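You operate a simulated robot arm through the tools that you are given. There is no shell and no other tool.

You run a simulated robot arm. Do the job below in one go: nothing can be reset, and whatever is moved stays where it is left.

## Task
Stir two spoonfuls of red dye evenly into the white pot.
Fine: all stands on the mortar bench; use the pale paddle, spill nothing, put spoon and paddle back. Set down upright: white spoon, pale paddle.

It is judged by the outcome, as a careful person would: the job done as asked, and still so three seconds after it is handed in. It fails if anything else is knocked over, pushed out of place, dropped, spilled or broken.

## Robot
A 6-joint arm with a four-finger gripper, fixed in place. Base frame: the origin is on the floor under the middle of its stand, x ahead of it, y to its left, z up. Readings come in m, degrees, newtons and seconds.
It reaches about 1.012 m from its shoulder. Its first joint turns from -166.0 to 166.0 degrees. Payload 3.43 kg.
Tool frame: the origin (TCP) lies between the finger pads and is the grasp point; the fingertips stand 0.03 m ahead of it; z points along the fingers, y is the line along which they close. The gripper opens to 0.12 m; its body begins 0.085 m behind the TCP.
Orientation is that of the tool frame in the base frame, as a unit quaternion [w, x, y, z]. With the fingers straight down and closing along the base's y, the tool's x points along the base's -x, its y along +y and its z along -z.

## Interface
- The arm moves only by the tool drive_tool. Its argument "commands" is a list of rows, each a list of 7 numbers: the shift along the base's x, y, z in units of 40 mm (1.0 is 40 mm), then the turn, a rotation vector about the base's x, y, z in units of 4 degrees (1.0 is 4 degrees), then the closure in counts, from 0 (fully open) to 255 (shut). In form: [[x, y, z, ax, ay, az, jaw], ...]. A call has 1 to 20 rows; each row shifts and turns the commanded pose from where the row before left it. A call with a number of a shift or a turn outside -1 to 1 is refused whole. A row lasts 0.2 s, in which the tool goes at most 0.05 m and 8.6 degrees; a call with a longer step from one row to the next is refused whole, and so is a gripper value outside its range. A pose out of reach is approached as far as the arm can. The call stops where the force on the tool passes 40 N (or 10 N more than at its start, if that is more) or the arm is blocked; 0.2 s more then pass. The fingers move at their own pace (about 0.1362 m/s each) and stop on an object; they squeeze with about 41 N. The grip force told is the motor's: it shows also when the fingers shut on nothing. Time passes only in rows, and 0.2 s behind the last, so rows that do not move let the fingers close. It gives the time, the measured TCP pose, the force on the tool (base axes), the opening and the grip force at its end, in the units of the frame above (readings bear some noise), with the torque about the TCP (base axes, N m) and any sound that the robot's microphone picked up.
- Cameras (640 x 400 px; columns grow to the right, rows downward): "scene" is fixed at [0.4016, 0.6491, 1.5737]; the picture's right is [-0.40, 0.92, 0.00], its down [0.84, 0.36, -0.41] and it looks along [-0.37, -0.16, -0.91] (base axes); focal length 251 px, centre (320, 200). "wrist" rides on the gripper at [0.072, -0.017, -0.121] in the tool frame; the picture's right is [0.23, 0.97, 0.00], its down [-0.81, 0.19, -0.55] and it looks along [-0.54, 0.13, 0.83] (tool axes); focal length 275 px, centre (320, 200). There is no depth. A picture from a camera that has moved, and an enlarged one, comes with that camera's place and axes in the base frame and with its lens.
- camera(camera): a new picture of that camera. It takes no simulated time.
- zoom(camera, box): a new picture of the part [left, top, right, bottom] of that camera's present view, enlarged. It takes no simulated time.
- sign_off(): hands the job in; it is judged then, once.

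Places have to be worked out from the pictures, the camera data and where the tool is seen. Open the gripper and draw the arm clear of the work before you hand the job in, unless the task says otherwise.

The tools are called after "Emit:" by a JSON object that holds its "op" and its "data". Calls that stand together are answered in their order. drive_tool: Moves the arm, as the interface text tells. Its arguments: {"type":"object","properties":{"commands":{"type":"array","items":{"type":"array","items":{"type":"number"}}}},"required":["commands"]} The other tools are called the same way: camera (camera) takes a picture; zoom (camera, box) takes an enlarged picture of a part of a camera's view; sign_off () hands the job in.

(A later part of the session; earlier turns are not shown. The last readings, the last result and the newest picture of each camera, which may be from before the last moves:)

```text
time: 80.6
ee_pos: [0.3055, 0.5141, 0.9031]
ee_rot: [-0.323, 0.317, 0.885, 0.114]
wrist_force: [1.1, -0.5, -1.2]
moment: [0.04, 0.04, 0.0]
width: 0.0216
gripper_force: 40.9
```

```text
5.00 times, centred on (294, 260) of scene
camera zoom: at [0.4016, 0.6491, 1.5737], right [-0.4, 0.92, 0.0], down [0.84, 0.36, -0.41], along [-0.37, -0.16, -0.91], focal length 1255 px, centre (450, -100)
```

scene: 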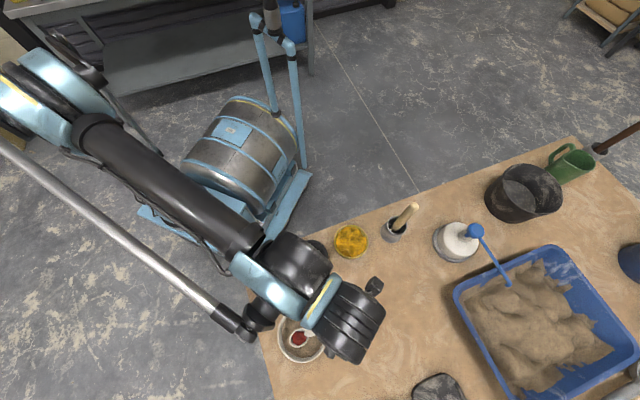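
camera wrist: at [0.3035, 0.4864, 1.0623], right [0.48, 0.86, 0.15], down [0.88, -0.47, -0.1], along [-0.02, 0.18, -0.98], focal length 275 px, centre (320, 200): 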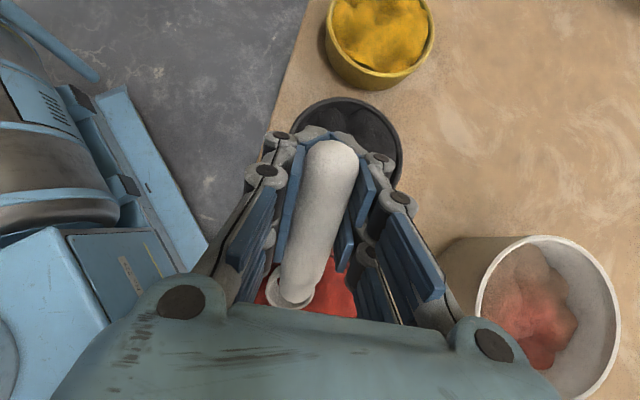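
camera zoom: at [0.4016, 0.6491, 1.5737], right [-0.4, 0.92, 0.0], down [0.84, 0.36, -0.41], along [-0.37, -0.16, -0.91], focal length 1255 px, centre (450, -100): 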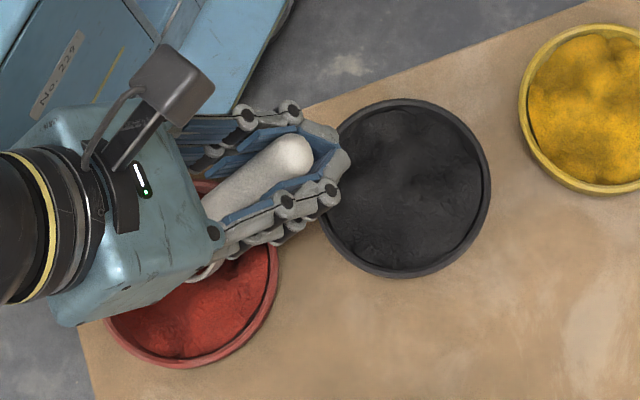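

The contact is gone and the dish hasn't moved. I push forward 36 mm through the dye, then roll to 24° at depth.

Emit:
{"op": "drive_tool", "data": {"commands": [[0.077, -0.0636, -0.02, 0, 0, 0, 255], [0.077, -0.0636, 0, 0, 0, 0, 255], [0.077, -0.0636, 0, 0, 0, 0, 255], [0.077, -0.0636, 0, 0, 0, 0, 255], [0.077, -0.0636, 0, 0, 0, 0, 255], [0.077, -0.0636, 0, 0, 0, 0, 255], [0.077, -0.0636, 0, 0, 0, 0, 255], [0.077, -0.0636, 0, 0, 0, 0, 255], [0.077, -0.0636, 0, 0, 0, 0, 255], [-0.0637, 0.0525, -0.1125, -0.636, -0.7715, 0, 255], [-0.0579, 0.0477, -0.1225, -0.636, -0.7715, 0, 255], [-0.0502, 0.0413, -0.13, -0.636, -0.7715, 0, 255], [-0.0444, 0.0366, -0.1375, -0.636, -0.7715, 0, 255], [0, 0, 0, 0, 0, 0, 255]]}}

Emit:
{"op": "zoom", "data": {"camera": "wrist", "box": [230, 220, 360, 320]}}

```text
time: 83.6
ee_pos: [0.3264, 0.4976, 0.8823]
ee_rot: [-0.197, 0.33, 0.921, 0.069]
wrist_force: [-1.3, 1.0, -1.4]
moment: [0.1, 0.09, 0.05]
width: 0.0217
gripper_force: 40.6
```

```text
4.00 times, centred on (295, 270) of wrist
camera zoom: at [0.3016, 0.4946, 1.0216], right [0.46, 0.89, 0.09], down [0.87, -0.46, 0.17], along [0.2, 0.0, -0.98], focal length 1101 px, centre (420, -80)
```

zoom: 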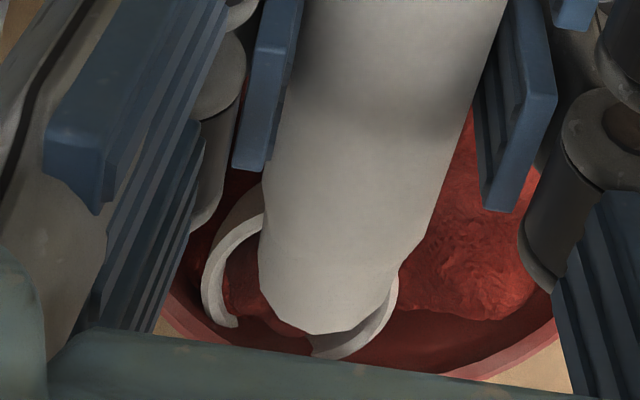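

The nose has reached near the far wall of the dish, so I stop going forward, roll level while drawing back a touch and lift.

Emit:
{"op": "drive_tool", "data": {"commands": [[-0.1139, 0.0938, -0.1225, -0.636, -0.7715, 0, 255], [-0.02, 0.016, 0.05, 0, 0, 0, 255], [0, 0, 0.08, 0, 0, 0, 255], [0, 0, 0.1, 0, 0, 0, 255], [-0.0656, 0.0541, 0.04, -0.636, -0.7715, 0, 255], [-0.0579, 0.0477, 0.045, -0.636, -0.7715, 0, 255], [-0.0483, 0.0398, 0.06, -0.636, -0.7715, 0, 255], [-0.0425, 0.035, 0.06, -0.636, -0.7715, 0, 255], [-0.0309, 0.0254, 0.055, -0.636, -0.7715, 0, 255], [0, 0, 0.1, 0, 0, 0, 255], [0, 0, 0.1, 0, 0, 0, 255], [0, 0, 0, 0, 0, 0, 255]]}}

Emit:
{"op": "zoom", "data": {"camera": "scene", "box": [240, 255, 280, 295]}}

Emit:
{"op": "zoom", "data": {"camera": "wrist", "box": [230, 220, 360, 320]}}

```text
time: 86.2
ee_pos: [0.3113, 0.5121, 0.9057]
ee_rot: [-0.002, 0.338, 0.941, -0.002]
wrist_force: [0.4, -0.1, -1.1]
moment: [0.08, 0.07, 0.03]
width: 0.0217
gripper_force: 40.6
```

```text
10.00 times, centred on (260, 275) of scene
camera zoom: at [0.4016, 0.6491, 1.5737], right [-0.4, 0.92, 0.0], down [0.84, 0.36, -0.41], along [-0.37, -0.16, -0.91], focal length 2510 px, centre (920, -550)
```

zoom: 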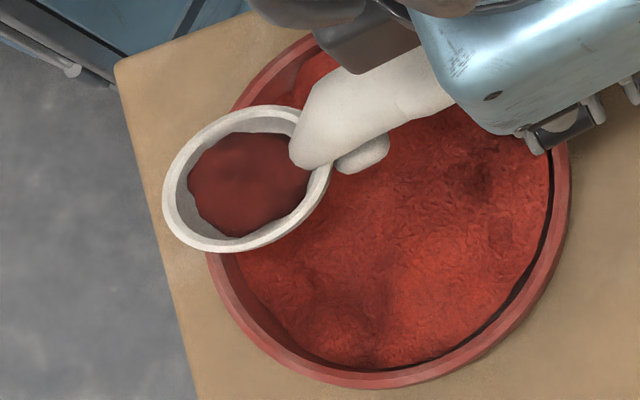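

```text
4.00 times, centred on (295, 270) of wrist
camera zoom: at [0.2456, 0.5436, 1.0272], right [0.44, 0.9, 0.0], down [0.75, -0.37, 0.55], along [0.49, -0.25, -0.83], focal length 1101 px, centre (420, -80)
```

zoom: 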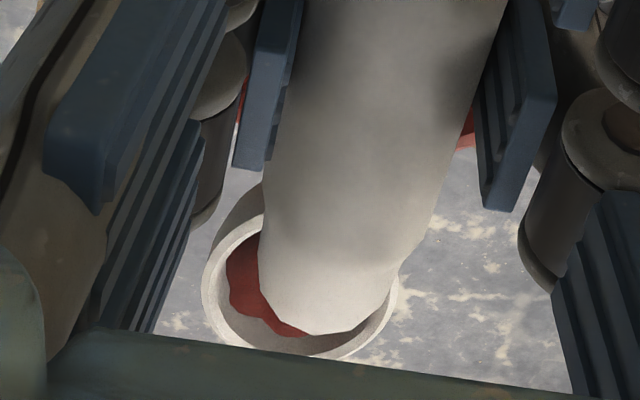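

The load is now similar to the first one but still below the rim. I do one more additive pass from a shallower tilt (32°) along the other side of the dish so the spoon comes out fuller.

Emit:
{"op": "drive_tool", "data": {"commands": [[0.0216, 0.06, 0.028, 0.636, 0.7715, 0, 255], [0.0216, 0.06, 0.028, 0.636, 0.7715, 0, 255], [0.0216, 0.06, 0.028, 0.636, 0.7715, 0, 255], [0.0216, 0.06, 0.028, 0.636, 0.7715, 0, 255], [0.0216, 0.06, 0.028, 0.636, 0.7715, 0, 255], [0.0216, 0.06, 0.028, 0.636, 0.7715, 0, 255], [0.0216, 0.06, 0.028, 0.636, 0.7715, 0, 255], [0.0216, 0.06, 0.028, 0.636, 0.7715, 0, 255], [0, 0, -0.15, 0, 0, 0, 255], [0, 0, -0.15, 0, 0, 0, 255], [0, 0, -0.12, 0, 0, 0, 255], [0, 0, -0.1, 0, 0, 0, 255], [0, 0, 0, 0, 0, 0, 255]]}}

Emit:
{"op": "zoom", "data": {"camera": "wrist", "box": [230, 220, 360, 320]}}

```text
time: 89.0
ee_pos: [0.3167, 0.5292, 0.8936]
ee_rot: [-0.26, 0.324, 0.905, 0.091]
wrist_force: [-0.6, -0.7, -0.7]
moment: [0.07, 0.04, -0.03]
width: 0.0219
gripper_force: 41.3
```

```text
4.00 times, centred on (295, 270) of wrist
camera zoom: at [0.3098, 0.5144, 1.0338], right [0.47, 0.88, 0.12], down [0.88, -0.47, 0.04], along [0.09, 0.09, -0.99], focal length 1101 px, centre (420, -80)
```

zoom: 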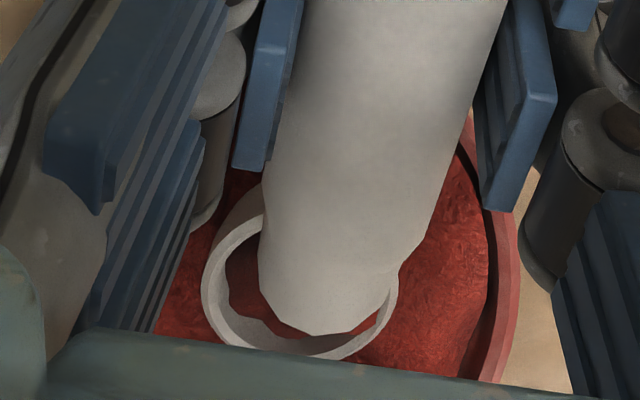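

The load is retained and the lip is just at the dye surface. I go 3 mm deeper while pushing forward 25 mm.

Emit:
{"op": "drive_tool", "data": {"commands": [[0.03, -0.025, -0.05, 0, 0, 0, 255], [0.0603, -0.0497, -0.03, 0, 0, 0, 255], [0.0603, -0.0497, 0, 0, 0, 0, 255], [0.0603, -0.0497, 0, 0, 0, 0, 255], [0.0603, -0.0497, 0, 0, 0, 0, 255], [0.0603, -0.0497, 0, 0, 0, 0, 255], [0.0603, -0.0497, 0, 0, 0, 0, 255], [0.0603, -0.0497, 0, 0, 0, 0, 255], [0.0603, -0.0497, 0, 0, 0, 0, 255], [0, 0, 0, 0, 0, 0, 255]]}}

Emit:
{"op": "zoom", "data": {"camera": "wrist", "box": [230, 220, 360, 320]}}

Emit:
{"op": "zoom", "data": {"camera": "scene", "box": [230, 220, 358, 300]}}

```text
time: 91.2
ee_pos: [0.3342, 0.5123, 0.8904]
ee_rot: [-0.261, 0.325, 0.904, 0.093]
wrist_force: [-0.6, 0.9, -1.9]
moment: [0.0, 0.06, -0.05]
width: 0.0219
gripper_force: 41.1
```

```text
4.00 times, centred on (295, 270) of wrist
camera zoom: at [0.3287, 0.4967, 1.0295], right [0.47, 0.88, 0.12], down [0.88, -0.47, 0.04], along [0.09, 0.09, -0.99], focal length 1101 px, centre (420, -80)
```

zoom: 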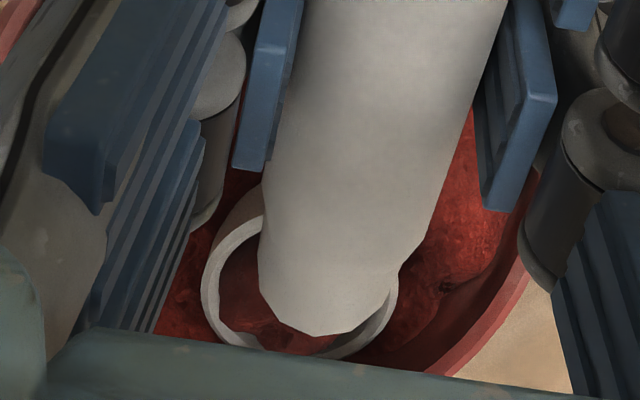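

```text
5.00 times, centred on (294, 260) of scene
camera zoom: at [0.4016, 0.6491, 1.5737], right [-0.4, 0.92, 0.0], down [0.84, 0.36, -0.41], along [-0.37, -0.16, -0.91], focal length 1255 px, centre (450, -100)
```

zoom: 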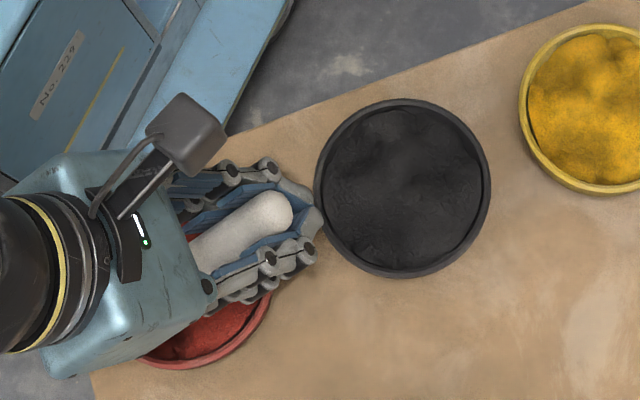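

The bowl looks fuller now. I roll to 20° with a little forward motion and lift out level.

Emit:
{"op": "drive_tool", "data": {"commands": [[-0.0502, 0.0413, -0.1225, -0.636, -0.7715, 0, 255], [-0.0444, 0.0366, -0.125, -0.636, -0.7715, 0, 255], [-0.0367, 0.0302, -0.13, -0.636, -0.7715, 0, 255], [0.0386, -0.0318, 0.02, 0, 0, 0, 255], [0, 0, 0.06, 0, 0, 0, 255], [0, 0, 0.1, 0, 0, 0, 255], [-0.0656, 0.0541, 0.04, -0.636, -0.7715, 0, 255], [-0.0579, 0.0477, 0.045, -0.636, -0.7715, 0, 255], [-0.0483, 0.0398, 0.06, -0.636, -0.7715, 0, 255], [-0.0425, 0.035, 0.06, -0.636, -0.7715, 0, 255], [-0.0309, 0.0254, 0.055, -0.636, -0.7715, 0, 255], [0, 0, 0.1, 0, 0, 0, 255], [0, 0, 0.1, 0, 0, 0, 255], [0, 0, 0, 0, 0, 0, 255]]}}

Emit:
{"op": "zoom", "data": {"camera": "scene", "box": [240, 255, 280, 295]}}

Emit:
{"op": "zoom", "data": {"camera": "wrist", "box": [230, 220, 360, 320]}}

```text
time: 94.2
ee_pos: [0.3242, 0.5239, 0.8988]
ee_rot: [-0.002, 0.339, 0.941, -0.001]
wrist_force: [-0.4, 0.1, -1.2]
moment: [0.04, 0.07, -0.01]
width: 0.0217
gripper_force: 41.1
```

```text
10.00 times, centred on (260, 275) of scene
camera zoom: at [0.4016, 0.6491, 1.5737], right [-0.4, 0.92, 0.0], down [0.84, 0.36, -0.41], along [-0.37, -0.16, -0.91], focal length 2510 px, centre (920, -550)
```

zoom: 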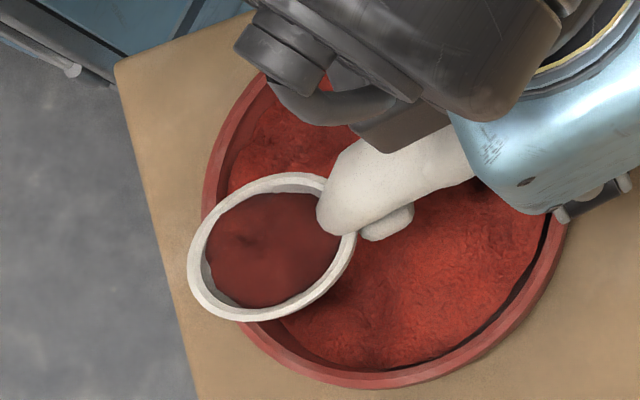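

```text
4.00 times, centred on (295, 270) of wrist
camera zoom: at [0.2578, 0.5565, 1.0213], right [0.44, 0.9, 0.0], down [0.75, -0.37, 0.55], along [0.49, -0.25, -0.83], focal length 1101 px, centre (420, -80)
```

zoom: 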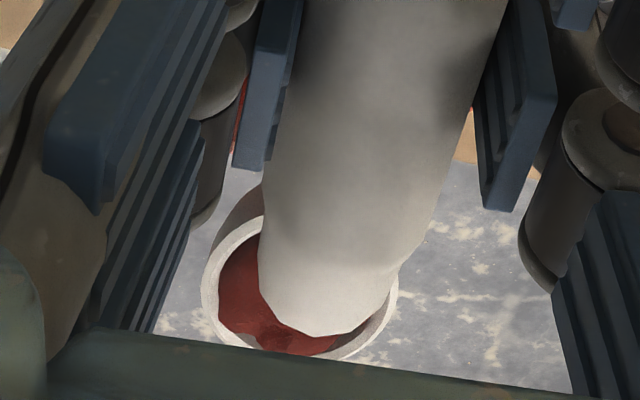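

The spoon is now properly full and clean outside. I lift gently and carry it level to the pot.

Emit:
{"op": "drive_tool", "data": {"commands": [[0, 0, 0.15, 0, 0, 0, 255], [0, 0, 0.25, 0, 0, 0, 255], [0, 0, 0.3, 0, 0, 0, 255], [0, 0, 0.3, 0, 0, 0, 255], [0.05, 0.1, 0.25, 0, 0, 0, 255], [0.1, 0.2, 0.18, 0, 0, 0, 255], [0.127, 0.308, 0.1, 0, 0, 0, 255], [0.127, 0.308, 0, 0, 0, 0, 255], [0.127, 0.308, 0, 0, 0, 0, 255], [0.127, 0.308, 0, 0, 0, 0, 255], [0.127, 0.308, 0, 0, 0, 0, 255], [0.127, 0.308, 0, 0, 0, 0, 255], [0.127, 0.308, 0, 0, 0, 0, 255], [0.127, 0.308, 0, 0, 0, 0, 255], [0.127, 0.308, 0, 0, 0, 0, 255], [0.127, 0.308, 0, 0, 0, 0, 255], [0.127, 0.308, 0, 0, 0, 0, 255], [0.127, 0.308, 0, 0, 0, 0, 255], [0.081, 0.194, 0, 0, 0, 0, 255], [0, 0, 0, 0, 0, 0, 255]]}}

Emit:
{"op": "zoom", "data": {"camera": "scene", "box": [220, 230, 380, 390]}}

```text
time: 98.4
ee_pos: [0.395, 0.693, 0.9617]
ee_rot: [-0.002, 0.337, 0.941, -0.002]
wrist_force: [0.5, 0.5, 0.0]
moment: [0.03, 0.08, 0.03]
width: 0.0218
gripper_force: 41.1
```

```text
2.50 times, centred on (300, 310) of scene
camera zoom: at [0.4016, 0.6491, 1.5737], right [-0.4, 0.92, 0.0], down [0.84, 0.36, -0.41], along [-0.37, -0.16, -0.91], focal length 628 px, centre (370, -75)
```

zoom: 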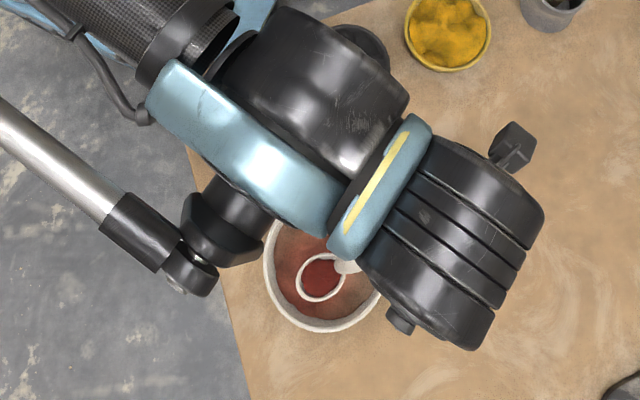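

The full spoon is centred over the pot. I tip it out as before, ending at 80°.

Emit:
{"op": "drive_tool", "data": {"commands": [[0.049, -0.0404, -0.0385, 0.636, 0.7715, 0, 255], [0.049, -0.0404, -0.0385, 0.636, 0.7715, 0, 255], [0.049, -0.0404, -0.0385, 0.636, 0.7715, 0, 255], [0.049, -0.0404, -0.0385, 0.636, 0.7715, 0, 255], [0.049, -0.0404, -0.0385, 0.636, 0.7715, 0, 255], [0.0892, -0.0735, 0.03, 0.636, 0.7715, 0, 255], [0.0892, -0.0735, 0.03, 0.636, 0.7715, 0, 255], [0.0892, -0.0735, 0.03, 0.636, 0.7715, 0, 255], [0.0892, -0.0735, 0.03, 0.636, 0.7715, 0, 255], [0.0892, -0.0735, 0.03, 0.636, 0.7715, 0, 255], [0.1177, -0.097, 0.083, 0.636, 0.7715, 0, 255], [0.1177, -0.097, 0.083, 0.636, 0.7715, 0, 255], [0.1177, -0.097, 0.083, 0.636, 0.7715, 0, 255], [0.1177, -0.097, 0.083, 0.636, 0.7715, 0, 255], [0.1177, -0.097, 0.083, 0.636, 0.7715, 0, 255], [0.1328, -0.1094, 0.0255, 0.636, 0.7715, 0, 255], [0.1328, -0.1094, 0.0255, 0.636, 0.7715, 0, 255], [0.1328, -0.1094, 0.0255, 0.636, 0.7715, 0, 255], [0.1328, -0.1094, 0.0255, 0.636, 0.7715, 0, 255], [0.1328, -0.1094, 0.0255, 0.636, 0.7715, 0, 255]]}}

Emit:
{"op": "zoom", "data": {"camera": "scene", "box": [220, 230, 380, 390]}}

Emit:
{"op": "zoom", "data": {"camera": "wrist", "box": [230, 220, 360, 320]}}

```text
time: 102.6
ee_pos: [0.4719, 0.627, 0.9808]
ee_rot: [-0.607, 0.257, 0.721, 0.215]
wrist_force: [-0.3, -0.5, -0.8]
moment: [0.03, 0.02, 0.0]
width: 0.0216
gripper_force: 40.9
```

```text
2.50 times, centred on (300, 310) of scene
camera zoom: at [0.4016, 0.6491, 1.5737], right [-0.4, 0.92, 0.0], down [0.84, 0.36, -0.41], along [-0.37, -0.16, -0.91], focal length 628 px, centre (370, -75)
```

zoom: 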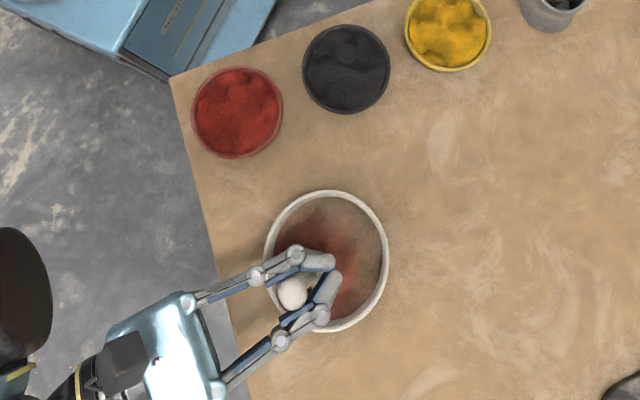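

```text
4.00 times, centred on (295, 270) of wrist
camera zoom: at [0.5438, 0.5461, 1.0723], right [0.59, 0.78, 0.23], down [0.65, -0.28, -0.7], along [-0.48, 0.56, -0.67], focal length 1101 px, centre (420, -80)
```

zoom: 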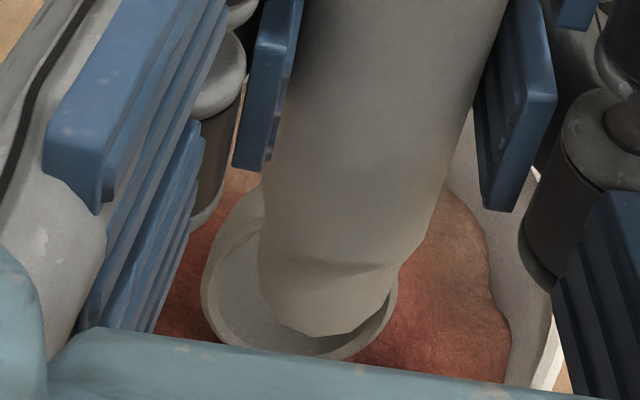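

Both spoonfuls are in; the bowl is empty and the bench is clean. I roll the spoon back to level while rising clear of the pot.

Emit:
{"op": "drive_tool", "data": {"commands": [[-0.1328, 0.1094, 0.0495, -0.636, -0.7715, 0, 255], [-0.1328, 0.1094, 0.0495, -0.636, -0.7715, 0, 255], [-0.1328, 0.1094, 0.0495, -0.636, -0.7715, 0, 255], [-0.1328, 0.1094, 0.0495, -0.636, -0.7715, 0, 255], [-0.1328, 0.1094, 0.0495, -0.636, -0.7715, 0, 255], [-0.1177, 0.097, -0.008, -0.636, -0.7715, 0, 255], [-0.1177, 0.097, -0.008, -0.636, -0.7715, 0, 255], [-0.1177, 0.097, -0.008, -0.636, -0.7715, 0, 255], [-0.1177, 0.097, -0.008, -0.636, -0.7715, 0, 255], [-0.1177, 0.097, -0.008, -0.636, -0.7715, 0, 255], [-0.0892, 0.0735, 0.045, -0.636, -0.7715, 0, 255], [-0.0892, 0.0735, 0.045, -0.636, -0.7715, 0, 255], [-0.0892, 0.0735, 0.045, -0.636, -0.7715, 0, 255], [-0.0892, 0.0735, 0.045, -0.636, -0.7715, 0, 255], [-0.0892, 0.0735, 0.045, -0.636, -0.7715, 0, 255], [-0.049, 0.0404, 0.0885, -0.636, -0.7715, 0, 255], [-0.049, 0.0404, 0.0885, -0.636, -0.7715, 0, 255], [-0.049, 0.0404, 0.0885, -0.636, -0.7715, 0, 255], [-0.049, 0.0404, 0.0885, -0.636, -0.7715, 0, 255], [-0.049, 0.0404, 0.0885, -0.636, -0.7715, 0, 255]]}}

Emit:
{"op": "camera", "data": {"camera": "wrist"}}

```text
time: 106.8
ee_pos: [0.3946, 0.6925, 1.0173]
ee_rot: [-0.001, 0.338, 0.941, -0.002]
wrist_force: [0.9, 1.0, -1.1]
moment: [0.02, 0.09, -0.02]
width: 0.0217
gripper_force: 41.1
```

```text
taken
camera wrist: at [0.3291, 0.7243, 1.1383], right [0.44, 0.9, 0.0], down [0.75, -0.37, 0.55], along [0.49, -0.25, -0.83], focal length 275 px, centre (320, 200)
```

wrist: 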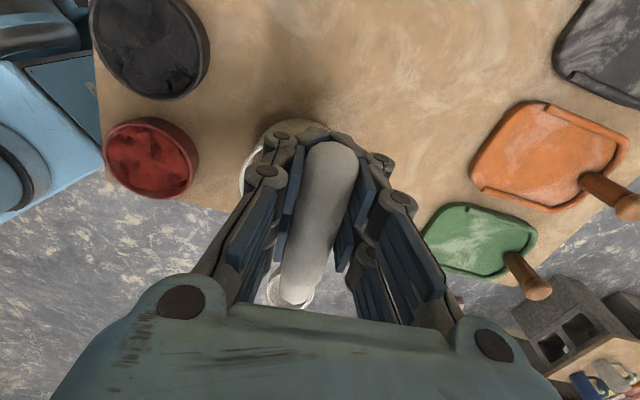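

The spoon is level and empty. I carry it back above its original place and turn it to its original heading.

Emit:
{"op": "drive_tool", "data": {"commands": [[-0.1, 0.08, 0, 0, 0, -0.1, 255], [-0.209, 0.175, -0.1, 0, 0, -0.1, 255], [-0.209, 0.175, -0.155, 0, 0, -0.1, 255], [-0.209, 0.175, -0.155, 0, 0, -0.1, 255], [-0.209, 0.175, -0.155, 0, 0, -0.1, 255], [-0.209, 0.175, -0.155, 0, 0, -0.1, 255], [-0.209, 0.175, -0.155, 0, 0, -0.1, 255], [-0.209, 0.175, -0.155, 0, 0, -0.1, 255], [-0.209, 0.175, -0.155, 0, 0, -0.1, 255], [-0.209, 0.175, -0.155, 0, 0, -0.1, 255], [-0.209, 0.175, -0.155, 0, 0, -0.1, 255], [-0.209, 0.175, -0.155, 0, 0, -0.1, 255], [-0.209, 0.175, -0.155, 0, 0, -0.1, 255], [-0.209, 0.175, -0.155, 0, 0, -0.1, 255], [-0.11, 0.09, -0.155, 0, 0, -0.1, 255], [0, 0, 0, 0, 0, 0, 255]]}}

Emit:
{"op": "zoom", "data": {"camera": "scene", "box": [300, 240, 460, 340]}}

Emit:
{"op": "camera", "data": {"camera": "wrist"}}

```text
time: 110.2
ee_pos: [0.2779, 0.7897, 0.9326]
ee_rot: [-0.002, 0.388, 0.922, -0.002]
wrist_force: [-0.7, 0.4, -0.5]
moment: [0.08, 0.06, 0.0]
width: 0.0217
gripper_force: 41.3
```

```text
4.00 times, centred on (380, 290) of scene
camera zoom: at [0.4016, 0.6491, 1.5737], right [-0.4, 0.92, 0.0], down [0.84, 0.36, -0.41], along [-0.37, -0.16, -0.91], focal length 1004 px, centre (80, -160)
```

zoom: 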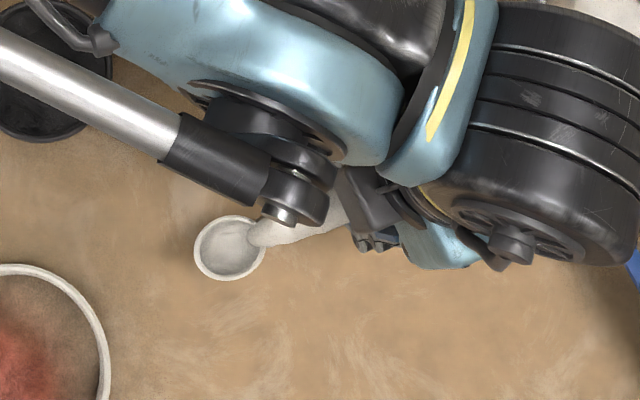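

```text
taken
camera wrist: at [0.2153, 0.8289, 1.0535], right [0.53, 0.85, 0.0], down [0.71, -0.44, 0.55], along [0.47, -0.3, -0.83], focal length 275 px, centre (320, 200)
```

wrist: 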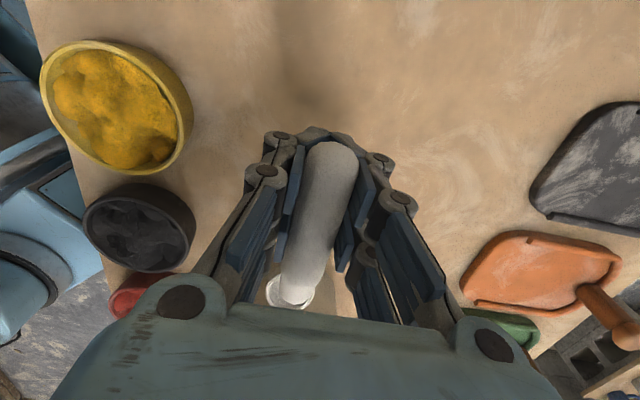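

The heading is right (134.3°) and the bowl is within a few mm of its original spot; I correct 3 mm and lower until just above the bench.

Emit:
{"op": "drive_tool", "data": {"commands": [[-0.025, -0.075, -0.3, 0, 0, 0, 255], [0, 0, -0.4, 0, 0, 0, 255], [0, 0, -0.4, 0, 0, 0, 255], [0, 0, -0.4, 0, 0, 0, 255], [0, 0, -0.4, 0, 0, 0, 255], [0, 0, -0.25, 0, 0, 0, 255], [0, 0, -0.15, 0, 0, 0, 255], [0, 0, 0, 0, 0, 0, 255]]}}

Emit:
{"op": "zoom", "data": {"camera": "scene", "box": [340, 260, 440, 323]}}

```text
time: 112.0
ee_pos: [0.2775, 0.7866, 0.8409]
ee_rot: [-0.001, 0.387, 0.922, 0.0]
wrist_force: [-0.4, -0.6, -0.4]
moment: [0.06, 0.03, 0.04]
width: 0.0217
gripper_force: 40.6
```

```text
6.35 times, centred on (390, 292) of scene
camera zoom: at [0.4016, 0.6491, 1.5737], right [-0.4, 0.92, 0.0], down [0.84, 0.36, -0.41], along [-0.37, -0.16, -0.91], focal length 1594 px, centre (-124, -381)
```

zoom: 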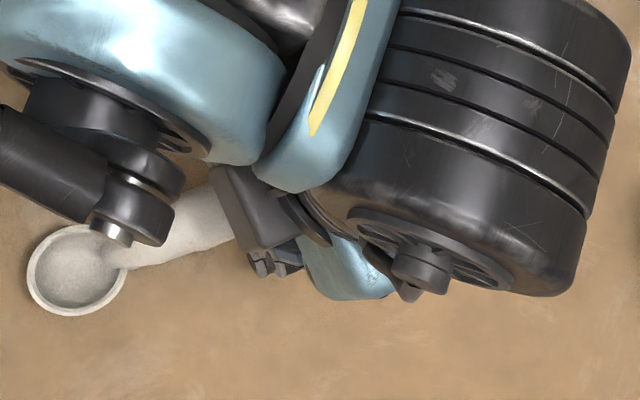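

The bowl's image position now matches the original within a millimetre or two. I lower in tiny steps feeling for the bench.

Emit:
{"op": "drive_tool", "data": {"commands": [[0, 0, -0.05, 0, 0, 0, 255], [0, 0, -0.05, 0, 0, 0, 255], [0, 0, -0.04, 0, 0, 0, 255], [0, 0, 0, 0, 0, 0, 255]]}}

```text
time: 113.0
ee_pos: [0.2758, 0.7865, 0.8352]
ee_rot: [-0.001, 0.387, 0.922, -0.001]
wrist_force: [0.1, 0.9, -1.7]
moment: [0.11, 0.03, 0.0]
width: 0.0215
gripper_force: 41.1
```

Emit:
{"op": "drive_tool", "data": {"commands": [[0, 0, -0.03, 0, 0, 0, 255], [0, 0, -0.03, 0, 0, 0, 255], [0, 0, 0, 0, 0, 0, 255]]}}

```text
time: 113.8
ee_pos: [0.2762, 0.7864, 0.8334]
ee_rot: [-0.001, 0.387, 0.922, -0.002]
wrist_force: [-0.1, -0.1, -1.7]
moment: [0.05, 0.03, 0.0]
width: 0.0219
gripper_force: 41.0
```

Still no contact at z 0.8334. I go down another 2 mm in 1 mm steps.

Emit:
{"op": "drive_tool", "data": {"commands": [[0, 0, -0.025, 0, 0, 0, 255], [0, 0, -0.025, 0, 0, 0, 255], [0, 0, 0, 0, 0, 0, 255]]}}

Emit:
{"op": "zoom", "data": {"camera": "wrist", "box": [230, 100, 420, 320]}}

```text
time: 114.6
ee_pos: [0.2765, 0.7866, 0.8306]
ee_rot: [-0.001, 0.386, 0.922, -0.001]
wrist_force: [0.2, 0.1, -0.9]
moment: [0.04, 0.06, 0.02]
width: 0.022
gripper_force: 40.9
```

```text
1.82 times, centred on (325, 210) of wrist
camera zoom: at [0.2135, 0.8252, 0.9515], right [0.53, 0.85, 0.0], down [0.71, -0.44, 0.55], along [0.47, -0.3, -0.83], focal length 500 px, centre (311, 182)
```

zoom: 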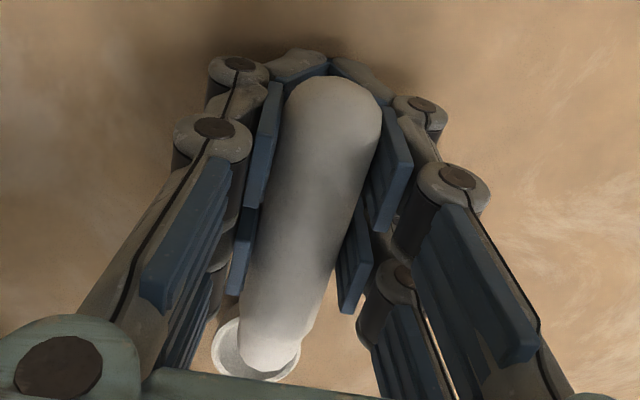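

Still no contact at 0.8306; the spoon slid only slightly in the grip. I keep feeling downward by millimetres.

Emit:
{"op": "drive_tool", "data": {"commands": [[0, 0, -0.025, 0, 0, 0, 255], [0, 0, -0.025, 0, 0, 0, 255], [0, 0, 0, 0, 0, 0, 255]]}}

```text
time: 115.4
ee_pos: [0.2764, 0.7862, 0.8287]
ee_rot: [-0.001, 0.387, 0.922, -0.002]
wrist_force: [0.0, 0.2, -1.6]
moment: [0.05, 0.02, -0.02]
width: 0.0218
gripper_force: 41.1
```

No contact at 0.8287 yet; two more millimetres.

Emit:
{"op": "drive_tool", "data": {"commands": [[0, 0, -0.025, 0, 0, 0, 255], [0, 0, -0.025, 0, 0, 0, 255], [0, 0, 0, 0, 0, 0, 255]]}}

Emit:
{"op": "zoom", "data": {"camera": "scene", "box": [340, 260, 440, 323]}}

```text
time: 116.2
ee_pos: [0.2751, 0.7865, 0.8256]
ee_rot: [-0.002, 0.387, 0.922, -0.002]
wrist_force: [-3.6, 5.5, 16.8]
moment: [-0.65, -0.68, 0.11]
width: 0.0217
gripper_force: 41.2
```

```text
6.35 times, centred on (390, 292) of scene
camera zoom: at [0.4016, 0.6491, 1.5737], right [-0.4, 0.92, 0.0], down [0.84, 0.36, -0.41], along [-0.37, -0.16, -0.91], focal length 1594 px, centre (-124, -381)
```

zoom: 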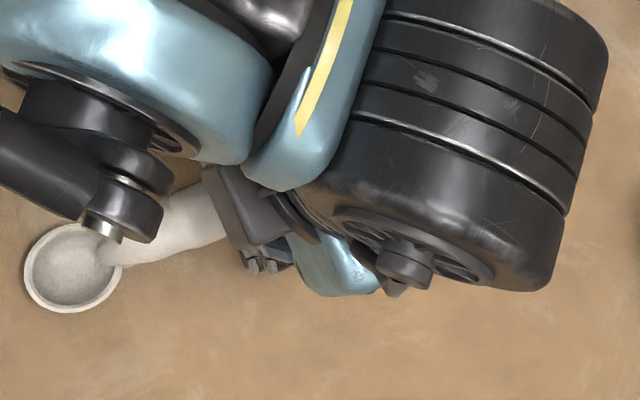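

Contact: 17 N with the reaction under the bowl and neck, so the spoon is on the bench. I relieve 1 mm and open the fingers gradually.

Emit:
{"op": "drive_tool", "data": {"commands": [[0, 0, 0.03, 0, 0, 0, 255], [0, 0, 0, 0, 0, 0, 200], [0, 0, 0, 0, 0, 0, 170], [0, 0, 0, 0, 0, 0, 120], [0, 0, 0, 0, 0, 0, 0], [0, 0, 0, 0, 0, 0, 0], [0, 0, 0, 0, 0, 0, 0]]}}

Emit:
{"op": "camera", "data": {"camera": "wrist"}}

Emit:
{"op": "zoom", "data": {"camera": "scene", "box": [340, 260, 440, 323]}}

```text
time: 117.8
ee_pos: [0.2752, 0.7856, 0.8275]
ee_rot: [-0.002, 0.387, 0.922, -0.001]
wrist_force: [-1.2, 0.7, 0.3]
moment: [-0.01, 0.02, 0.0]
width: 0.1198
gripper_force: 0.0
```

```text
taken
camera wrist: at [0.2136, 0.825, 0.948], right [0.53, 0.85, 0.0], down [0.71, -0.44, 0.55], along [0.47, -0.3, -0.83], focal length 275 px, centre (320, 200)
```

wrist: 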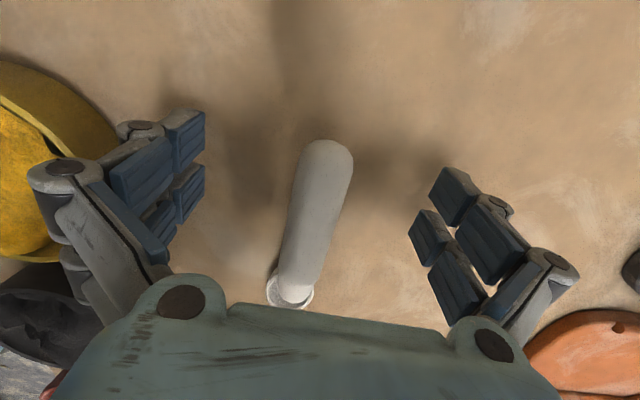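

```text
6.35 times, centred on (390, 292) of scene
camera zoom: at [0.4016, 0.6491, 1.5737], right [-0.4, 0.92, 0.0], down [0.84, 0.36, -0.41], along [-0.37, -0.16, -0.91], focal length 1594 px, centre (-124, -381)
```

zoom: 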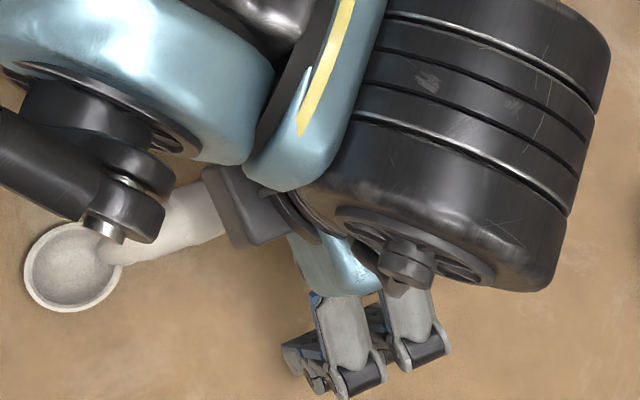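

The spoon is released and lies in its original spot, bowl up. I raise straight up clear of it.

Emit:
{"op": "drive_tool", "data": {"commands": [[0, 0, 0.2, 0, 0, 0, 0], [0, 0, 0.5, 0, 0, 0, 0], [0, 0, 0.9, 0, 0, 0, 0], [0, 0, 1, 0, 0, 0, 0], [0, 0, 1, 0, 0, 0, 0], [0, 0, 1, 0, 0, 0, 0], [0, 0, 1, 0, 0, 0, 0], [0, 0, 1, 0, 0, 0, 0], [0, 0, 1, 0, 0, 0, 0], [0, 0, 0.5, 0, 0, 0, 0], [0, 0, 0, 0, 0, 0, 0]]}}

Emit:
{"op": "camera", "data": {"camera": "wrist"}}

Emit:
{"op": "camera", "data": {"camera": "scene"}}

```text
time: 120.2
ee_pos: [0.2736, 0.7846, 1.1538]
ee_rot: [-0.001, 0.387, 0.922, -0.001]
wrist_force: [-0.4, 0.7, -0.7]
moment: [0.02, 0.01, 0.0]
width: 0.1198
gripper_force: 0.1
```

```text
taken
camera wrist: at [0.2114, 0.8237, 1.2742], right [0.53, 0.85, 0.0], down [0.71, -0.44, 0.55], along [0.47, -0.3, -0.83], focal length 275 px, centre (320, 200)
```

wrist: 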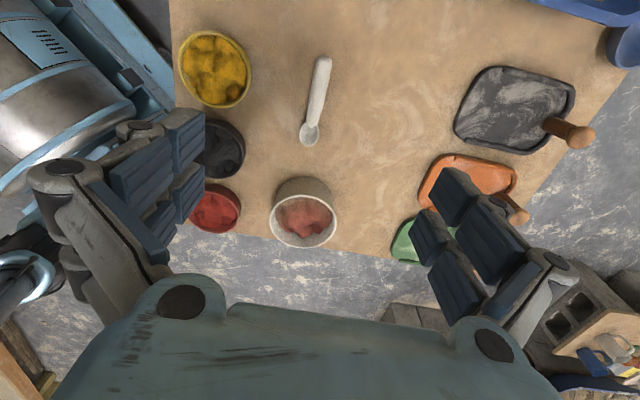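

```text
taken
```

scene: 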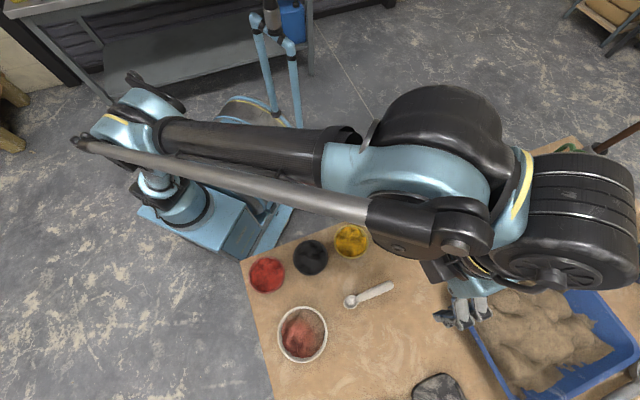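

The spoon is back in place and the pot shows the red dye on top. Next I move above the pale paddle's handle at safe height.

Emit:
{"op": "drive_tool", "data": {"commands": [[-0.6, -0.05, 0, 0, 0, 0, 0], [-0.9, -0.08, 0, 0, 0, 0, 0], [-0.9, -0.08, 0, 0, 0, 0, 0], [-0.9, -0.08, 0, 0, 0, 0, 0], [-0.7, -0.06, 0, 0, 0, 0, 0], [-0.3, -0.02, 0, 0, 0, 0, 0], [0, 0, 0, 0, 0, 0, 0]]}}

Emit:
{"op": "camera", "data": {"camera": "wrist"}}

Emit:
{"op": "zoom", "data": {"camera": "scene", "box": [300, 130, 500, 280]}}

```text
time: 121.8
ee_pos: [0.1053, 0.7721, 1.1507]
ee_rot: [-0.002, 0.387, 0.922, -0.001]
wrist_force: [0.4, -0.1, 0.4]
moment: [-0.04, -0.01, 0.01]
width: 0.1199
gripper_force: 0.0
```

```text
taken
camera wrist: at [0.0429, 0.8106, 1.2715], right [0.53, 0.85, 0.0], down [0.71, -0.44, 0.55], along [0.47, -0.3, -0.83], focal length 275 px, centre (320, 200)
```

wrist: 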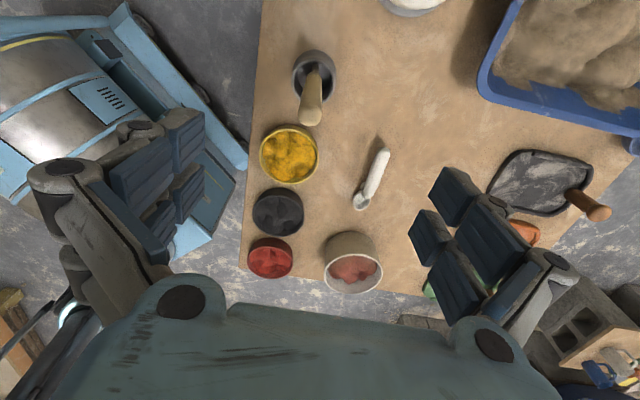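

```text
2.67 times, centred on (400, 205) of scene
camera zoom: at [0.4016, 0.6491, 1.5737], right [-0.4, 0.92, 0.0], down [0.84, 0.36, -0.41], along [-0.37, -0.16, -0.91], focal length 669 px, centre (107, 187)
```

zoom: 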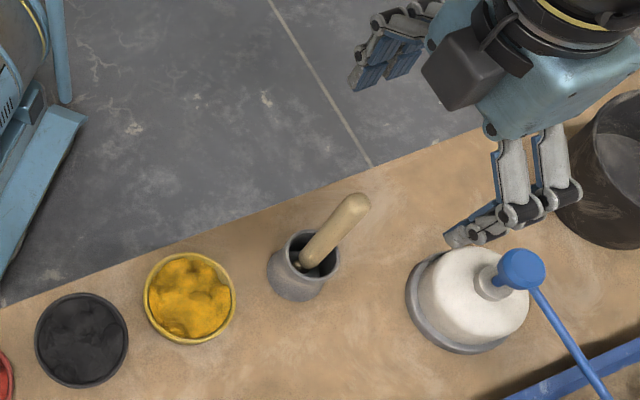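

From both views the paddle handle's top is at about (0.102, 0.764, 1.02), leaning a few degrees in its cup whose rim is at about (0.092, 0.769, 0.86). I centre over the handle and descend to just above its top.

Emit:
{"op": "drive_tool", "data": {"commands": [[-0.1, -0.1, -0.4, 0, 0, 0, 0], [-0.045, -0.065, -0.6, 0, 0, 0, 0], [0, 0, -0.6, 0, 0, 0, 0], [0, 0, -0.4, 0, 0, 0, 0], [0, 0, 0, 0, 0, 0, 0]]}}

Emit:
{"op": "camera", "data": {"camera": "wrist"}}

Emit:
{"op": "zoom", "data": {"camera": "scene", "box": [340, 150, 460, 260]}}

```text
time: 123.0
ee_pos: [0.0991, 0.7666, 1.0733]
ee_rot: [-0.001, 0.386, 0.922, -0.001]
wrist_force: [0.4, -0.4, -0.5]
moment: [-0.01, 0.03, -0.03]
width: 0.12
gripper_force: 0.1
```

```text
taken
camera wrist: at [0.0372, 0.8057, 1.1937], right [0.53, 0.85, 0.0], down [0.71, -0.44, 0.55], along [0.47, -0.3, -0.83], focal length 275 px, centre (320, 200)
```

wrist: 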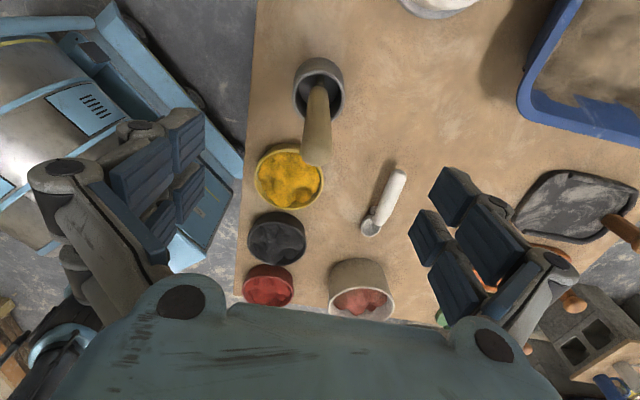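

```text
3.64 times, centred on (400, 205) of scene
camera zoom: at [0.4016, 0.6491, 1.5737], right [-0.4, 0.92, 0.0], down [0.84, 0.36, -0.41], along [-0.37, -0.16, -0.91], focal length 913 px, centre (29, 182)
```

zoom: 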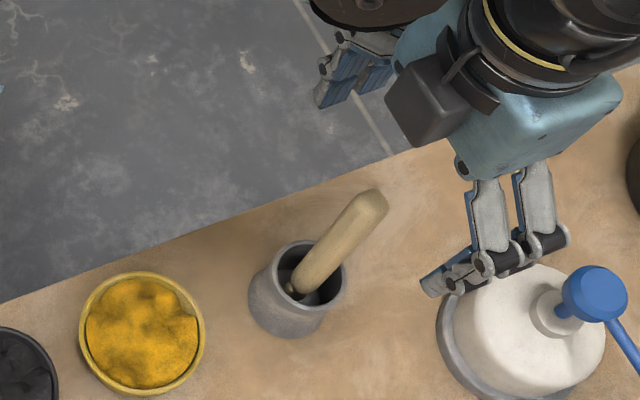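

The handle top projects within ~2 mm of the tool axis. I descend so the fingers straddle the upper handle (TCP z≈0.985).

Emit:
{"op": "drive_tool", "data": {"commands": [[-0.035, -0.035, -0.4, 0, 0, 0, 0], [0, 0, -0.5, 0, 0, 0, 0], [0, 0, -0.5, 0, 0, 0, 0], [0, 0, -0.5, 0, 0, 0, 0], [0, 0, -0.3, 0, 0, 0, 0], [0, 0, 0, 0, 0, 0, 0]]}}

Emit:
{"op": "camera", "data": {"camera": "wrist"}}

Emit:
{"op": "zoom", "data": {"camera": "scene", "box": [340, 150, 460, 260]}}

```text
time: 124.4
ee_pos: [0.096, 0.763, 0.9832]
ee_rot: [-0.002, 0.387, 0.922, -0.001]
wrist_force: [-1.0, -0.9, 0.6]
moment: [0.02, -0.01, -0.05]
width: 0.12
gripper_force: 0.0
```

```text
taken
camera wrist: at [0.0343, 0.8011, 1.1051], right [0.53, 0.85, 0.0], down [0.71, -0.44, 0.55], along [0.47, -0.3, -0.83], focal length 275 px, centre (320, 200)
```

wrist: 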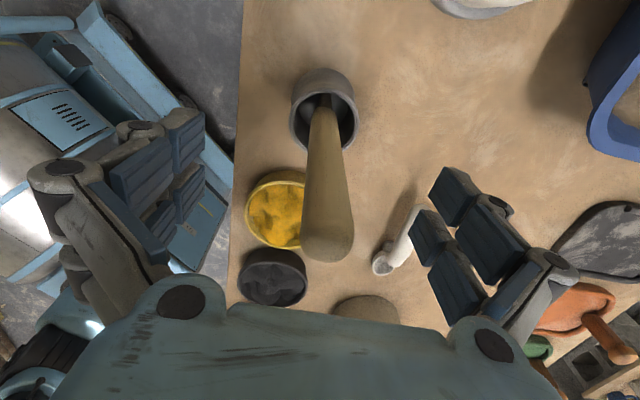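

```text
3.64 times, centred on (400, 205) of scene
camera zoom: at [0.4016, 0.6491, 1.5737], right [-0.4, 0.92, 0.0], down [0.84, 0.36, -0.41], along [-0.37, -0.16, -0.91], focal length 913 px, centre (29, 182)
```

zoom: 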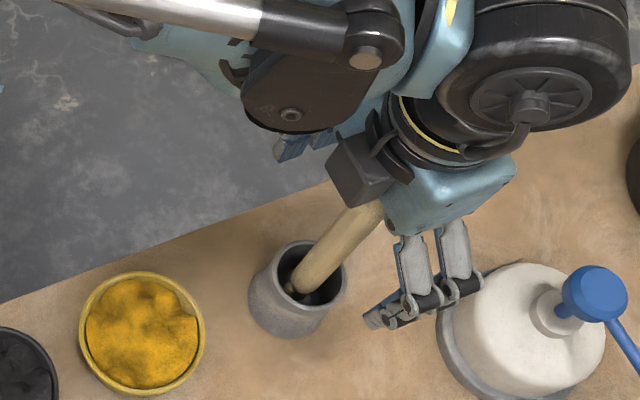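

The handle is well between the fingers (offset ~2.5 mm). I centre and close on it.

Emit:
{"op": "drive_tool", "data": {"commands": [[0.045, 0.045, 0, 0, 0, 0, 0], [0, 0, 0, 0, 0, 0, 100], [0, 0, 0, 0, 0, 0, 160], [0, 0, 0, 0, 0, 0, 200], [0, 0, 0, 0, 0, 0, 255], [0, 0, 0, 0, 0, 0, 255], [0, 0, 0, 0, 0, 0, 255]]}}

Emit:
{"op": "camera", "data": {"camera": "wrist"}}

Emit:
{"op": "zoom", "data": {"camera": "scene", "box": [340, 150, 460, 260]}}

```text
time: 126.0
ee_pos: [0.0982, 0.7647, 0.9839]
ee_rot: [-0.001, 0.386, 0.922, -0.001]
wrist_force: [0.5, -0.5, 0.2]
moment: [-0.02, 0.01, 0.03]
width: 0.0214
gripper_force: 41.2
```

```text
taken
camera wrist: at [0.0365, 0.8034, 1.1051], right [0.53, 0.85, 0.0], down [0.71, -0.44, 0.55], along [0.47, -0.3, -0.83], focal length 275 px, centre (320, 200)
```

wrist: 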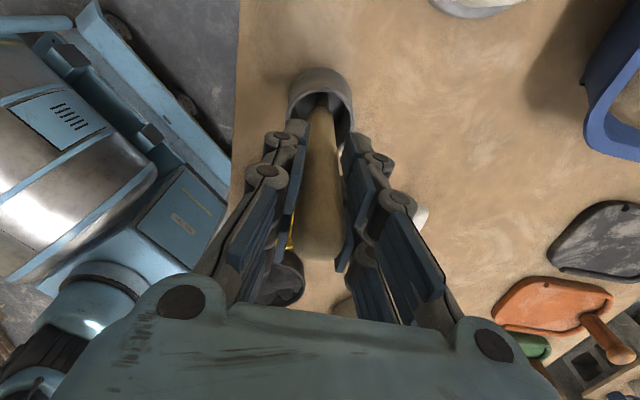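

```text
3.64 times, centred on (400, 205) of scene
camera zoom: at [0.4016, 0.6491, 1.5737], right [-0.4, 0.92, 0.0], down [0.84, 0.36, -0.41], along [-0.37, -0.16, -0.91], focal length 913 px, centre (29, 182)
```

zoom: 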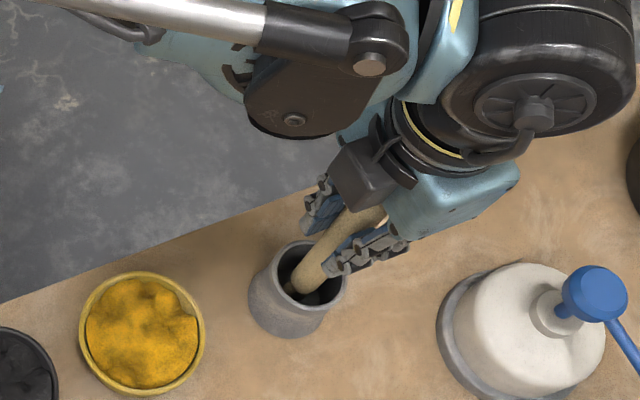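

The paddle handle is gripped (21 mm, 41 N) and the cup hasn't moved. I lift slowly and watch for slip.

Emit:
{"op": "drive_tool", "data": {"commands": [[0, 0, 0.1, 0, 0, 0, 255], [0, 0, 0.15, 0, 0, 0, 255], [0, 0, 0.2, 0, 0, 0, 255], [0, 0, 0.25, 0, 0, 0, 255], [0, 0, 0.25, 0, 0, 0, 255], [0, 0, 0.1, 0, 0, 0, 255], [0, 0, 0, 0, 0, 0, 255]]}}

Emit:
{"op": "camera", "data": {"camera": "wrist"}}

Emit:
{"op": "zoom", "data": {"camera": "scene", "box": [340, 150, 460, 260]}}

```text
time: 127.6
ee_pos: [0.0989, 0.7659, 1.0241]
ee_rot: [-0.001, 0.387, 0.922, -0.002]
wrist_force: [0.1, 0.1, 0.1]
moment: [0.01, 0.01, 0.02]
width: 0.0209
gripper_force: 41.3
```

```text
taken
camera wrist: at [0.0369, 0.8049, 1.1458], right [0.53, 0.85, 0.0], down [0.71, -0.44, 0.55], along [0.47, -0.3, -0.83], focal length 275 px, centre (320, 200)
```

wrist: 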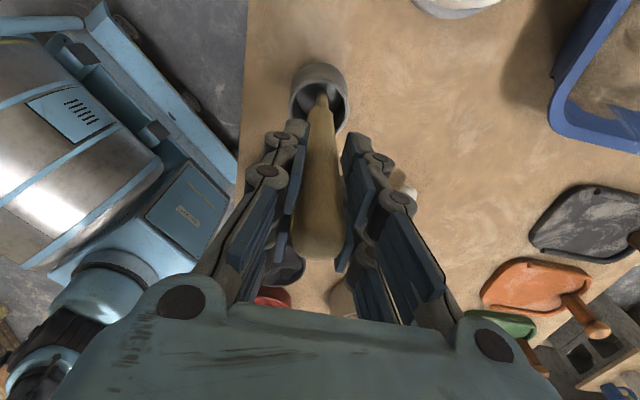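

```text
3.64 times, centred on (400, 205) of scene
camera zoom: at [0.4016, 0.6491, 1.5737], right [-0.4, 0.92, 0.0], down [0.84, 0.36, -0.41], along [-0.37, -0.16, -0.91], focal length 913 px, centre (29, 182)
```

zoom: 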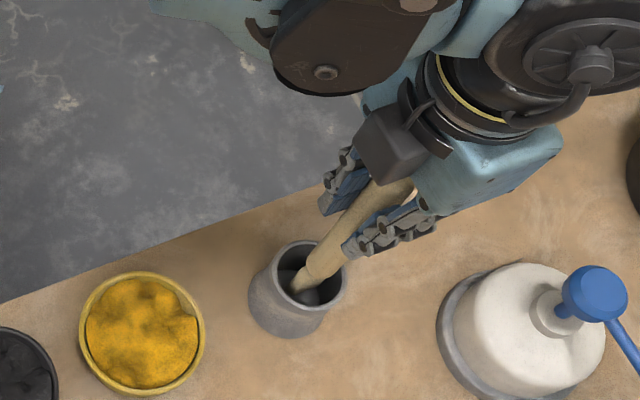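

The paddle rises cleanly with the gripper. I lift it fully out of the cup.

Emit:
{"op": "drive_tool", "data": {"commands": [[0, 0, 0.15, 0, 0, 0, 255], [0, 0, 0.25, 0, 0, 0, 255], [0, 0, 0.3, 0, 0, 0, 255], [0, 0, 0.3, 0, 0, 0, 255], [0, 0, 0.3, 0, 0, 0, 255], [0, 0, 0.3, 0, 0, 0, 255], [0, 0, 0.3, 0, 0, 0, 255], [0, 0, 0.3, 0, 0, 0, 255], [0, 0, 0.3, 0, 0, 0, 255], [0, 0, 0.3, 0, 0, 0, 255], [0, 0, 0.15, 0, 0, 0, 255], [0, 0, 0, 0, 0, 0, 255]]}}

Emit:
{"op": "camera", "data": {"camera": "wrist"}}

Emit:
{"op": "zoom", "data": {"camera": "scene", "box": [340, 130, 500, 260]}}

```text
time: 130.2
ee_pos: [0.0983, 0.7648, 1.1426]
ee_rot: [-0.002, 0.387, 0.922, -0.001]
wrist_force: [0.1, -0.2, -1.3]
moment: [0.02, 0.04, 0.01]
width: 0.0211
gripper_force: 40.8
```

```text
taken
camera wrist: at [0.0366, 0.8032, 1.2637], right [0.53, 0.85, 0.0], down [0.71, -0.44, 0.55], along [0.47, -0.3, -0.83], focal length 275 px, centre (320, 200)
```

wrist: 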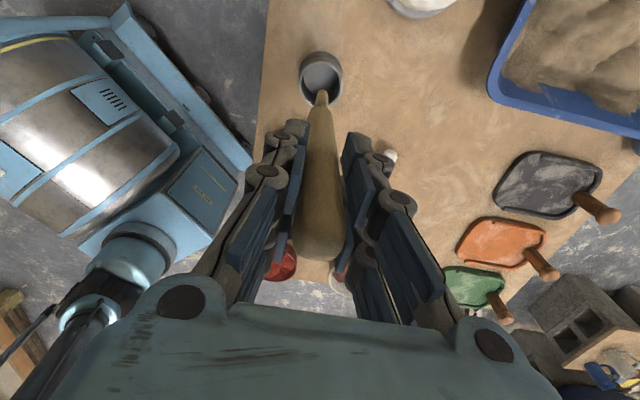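

```text
3.08 times, centred on (420, 195) of scene
camera zoom: at [0.4016, 0.6491, 1.5737], right [-0.4, 0.92, 0.0], down [0.84, 0.36, -0.41], along [-0.37, -0.16, -0.91], focal length 772 px, centre (12, 215)
```

zoom: 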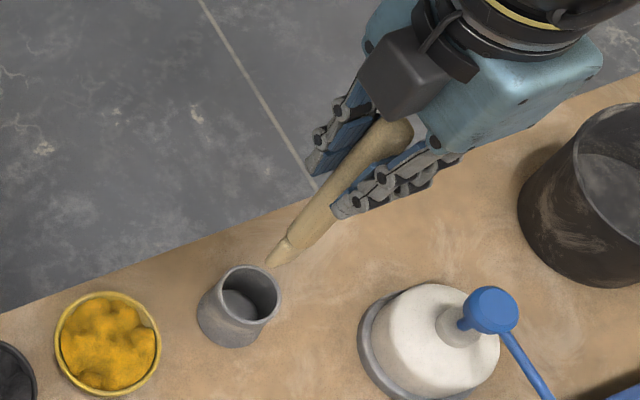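

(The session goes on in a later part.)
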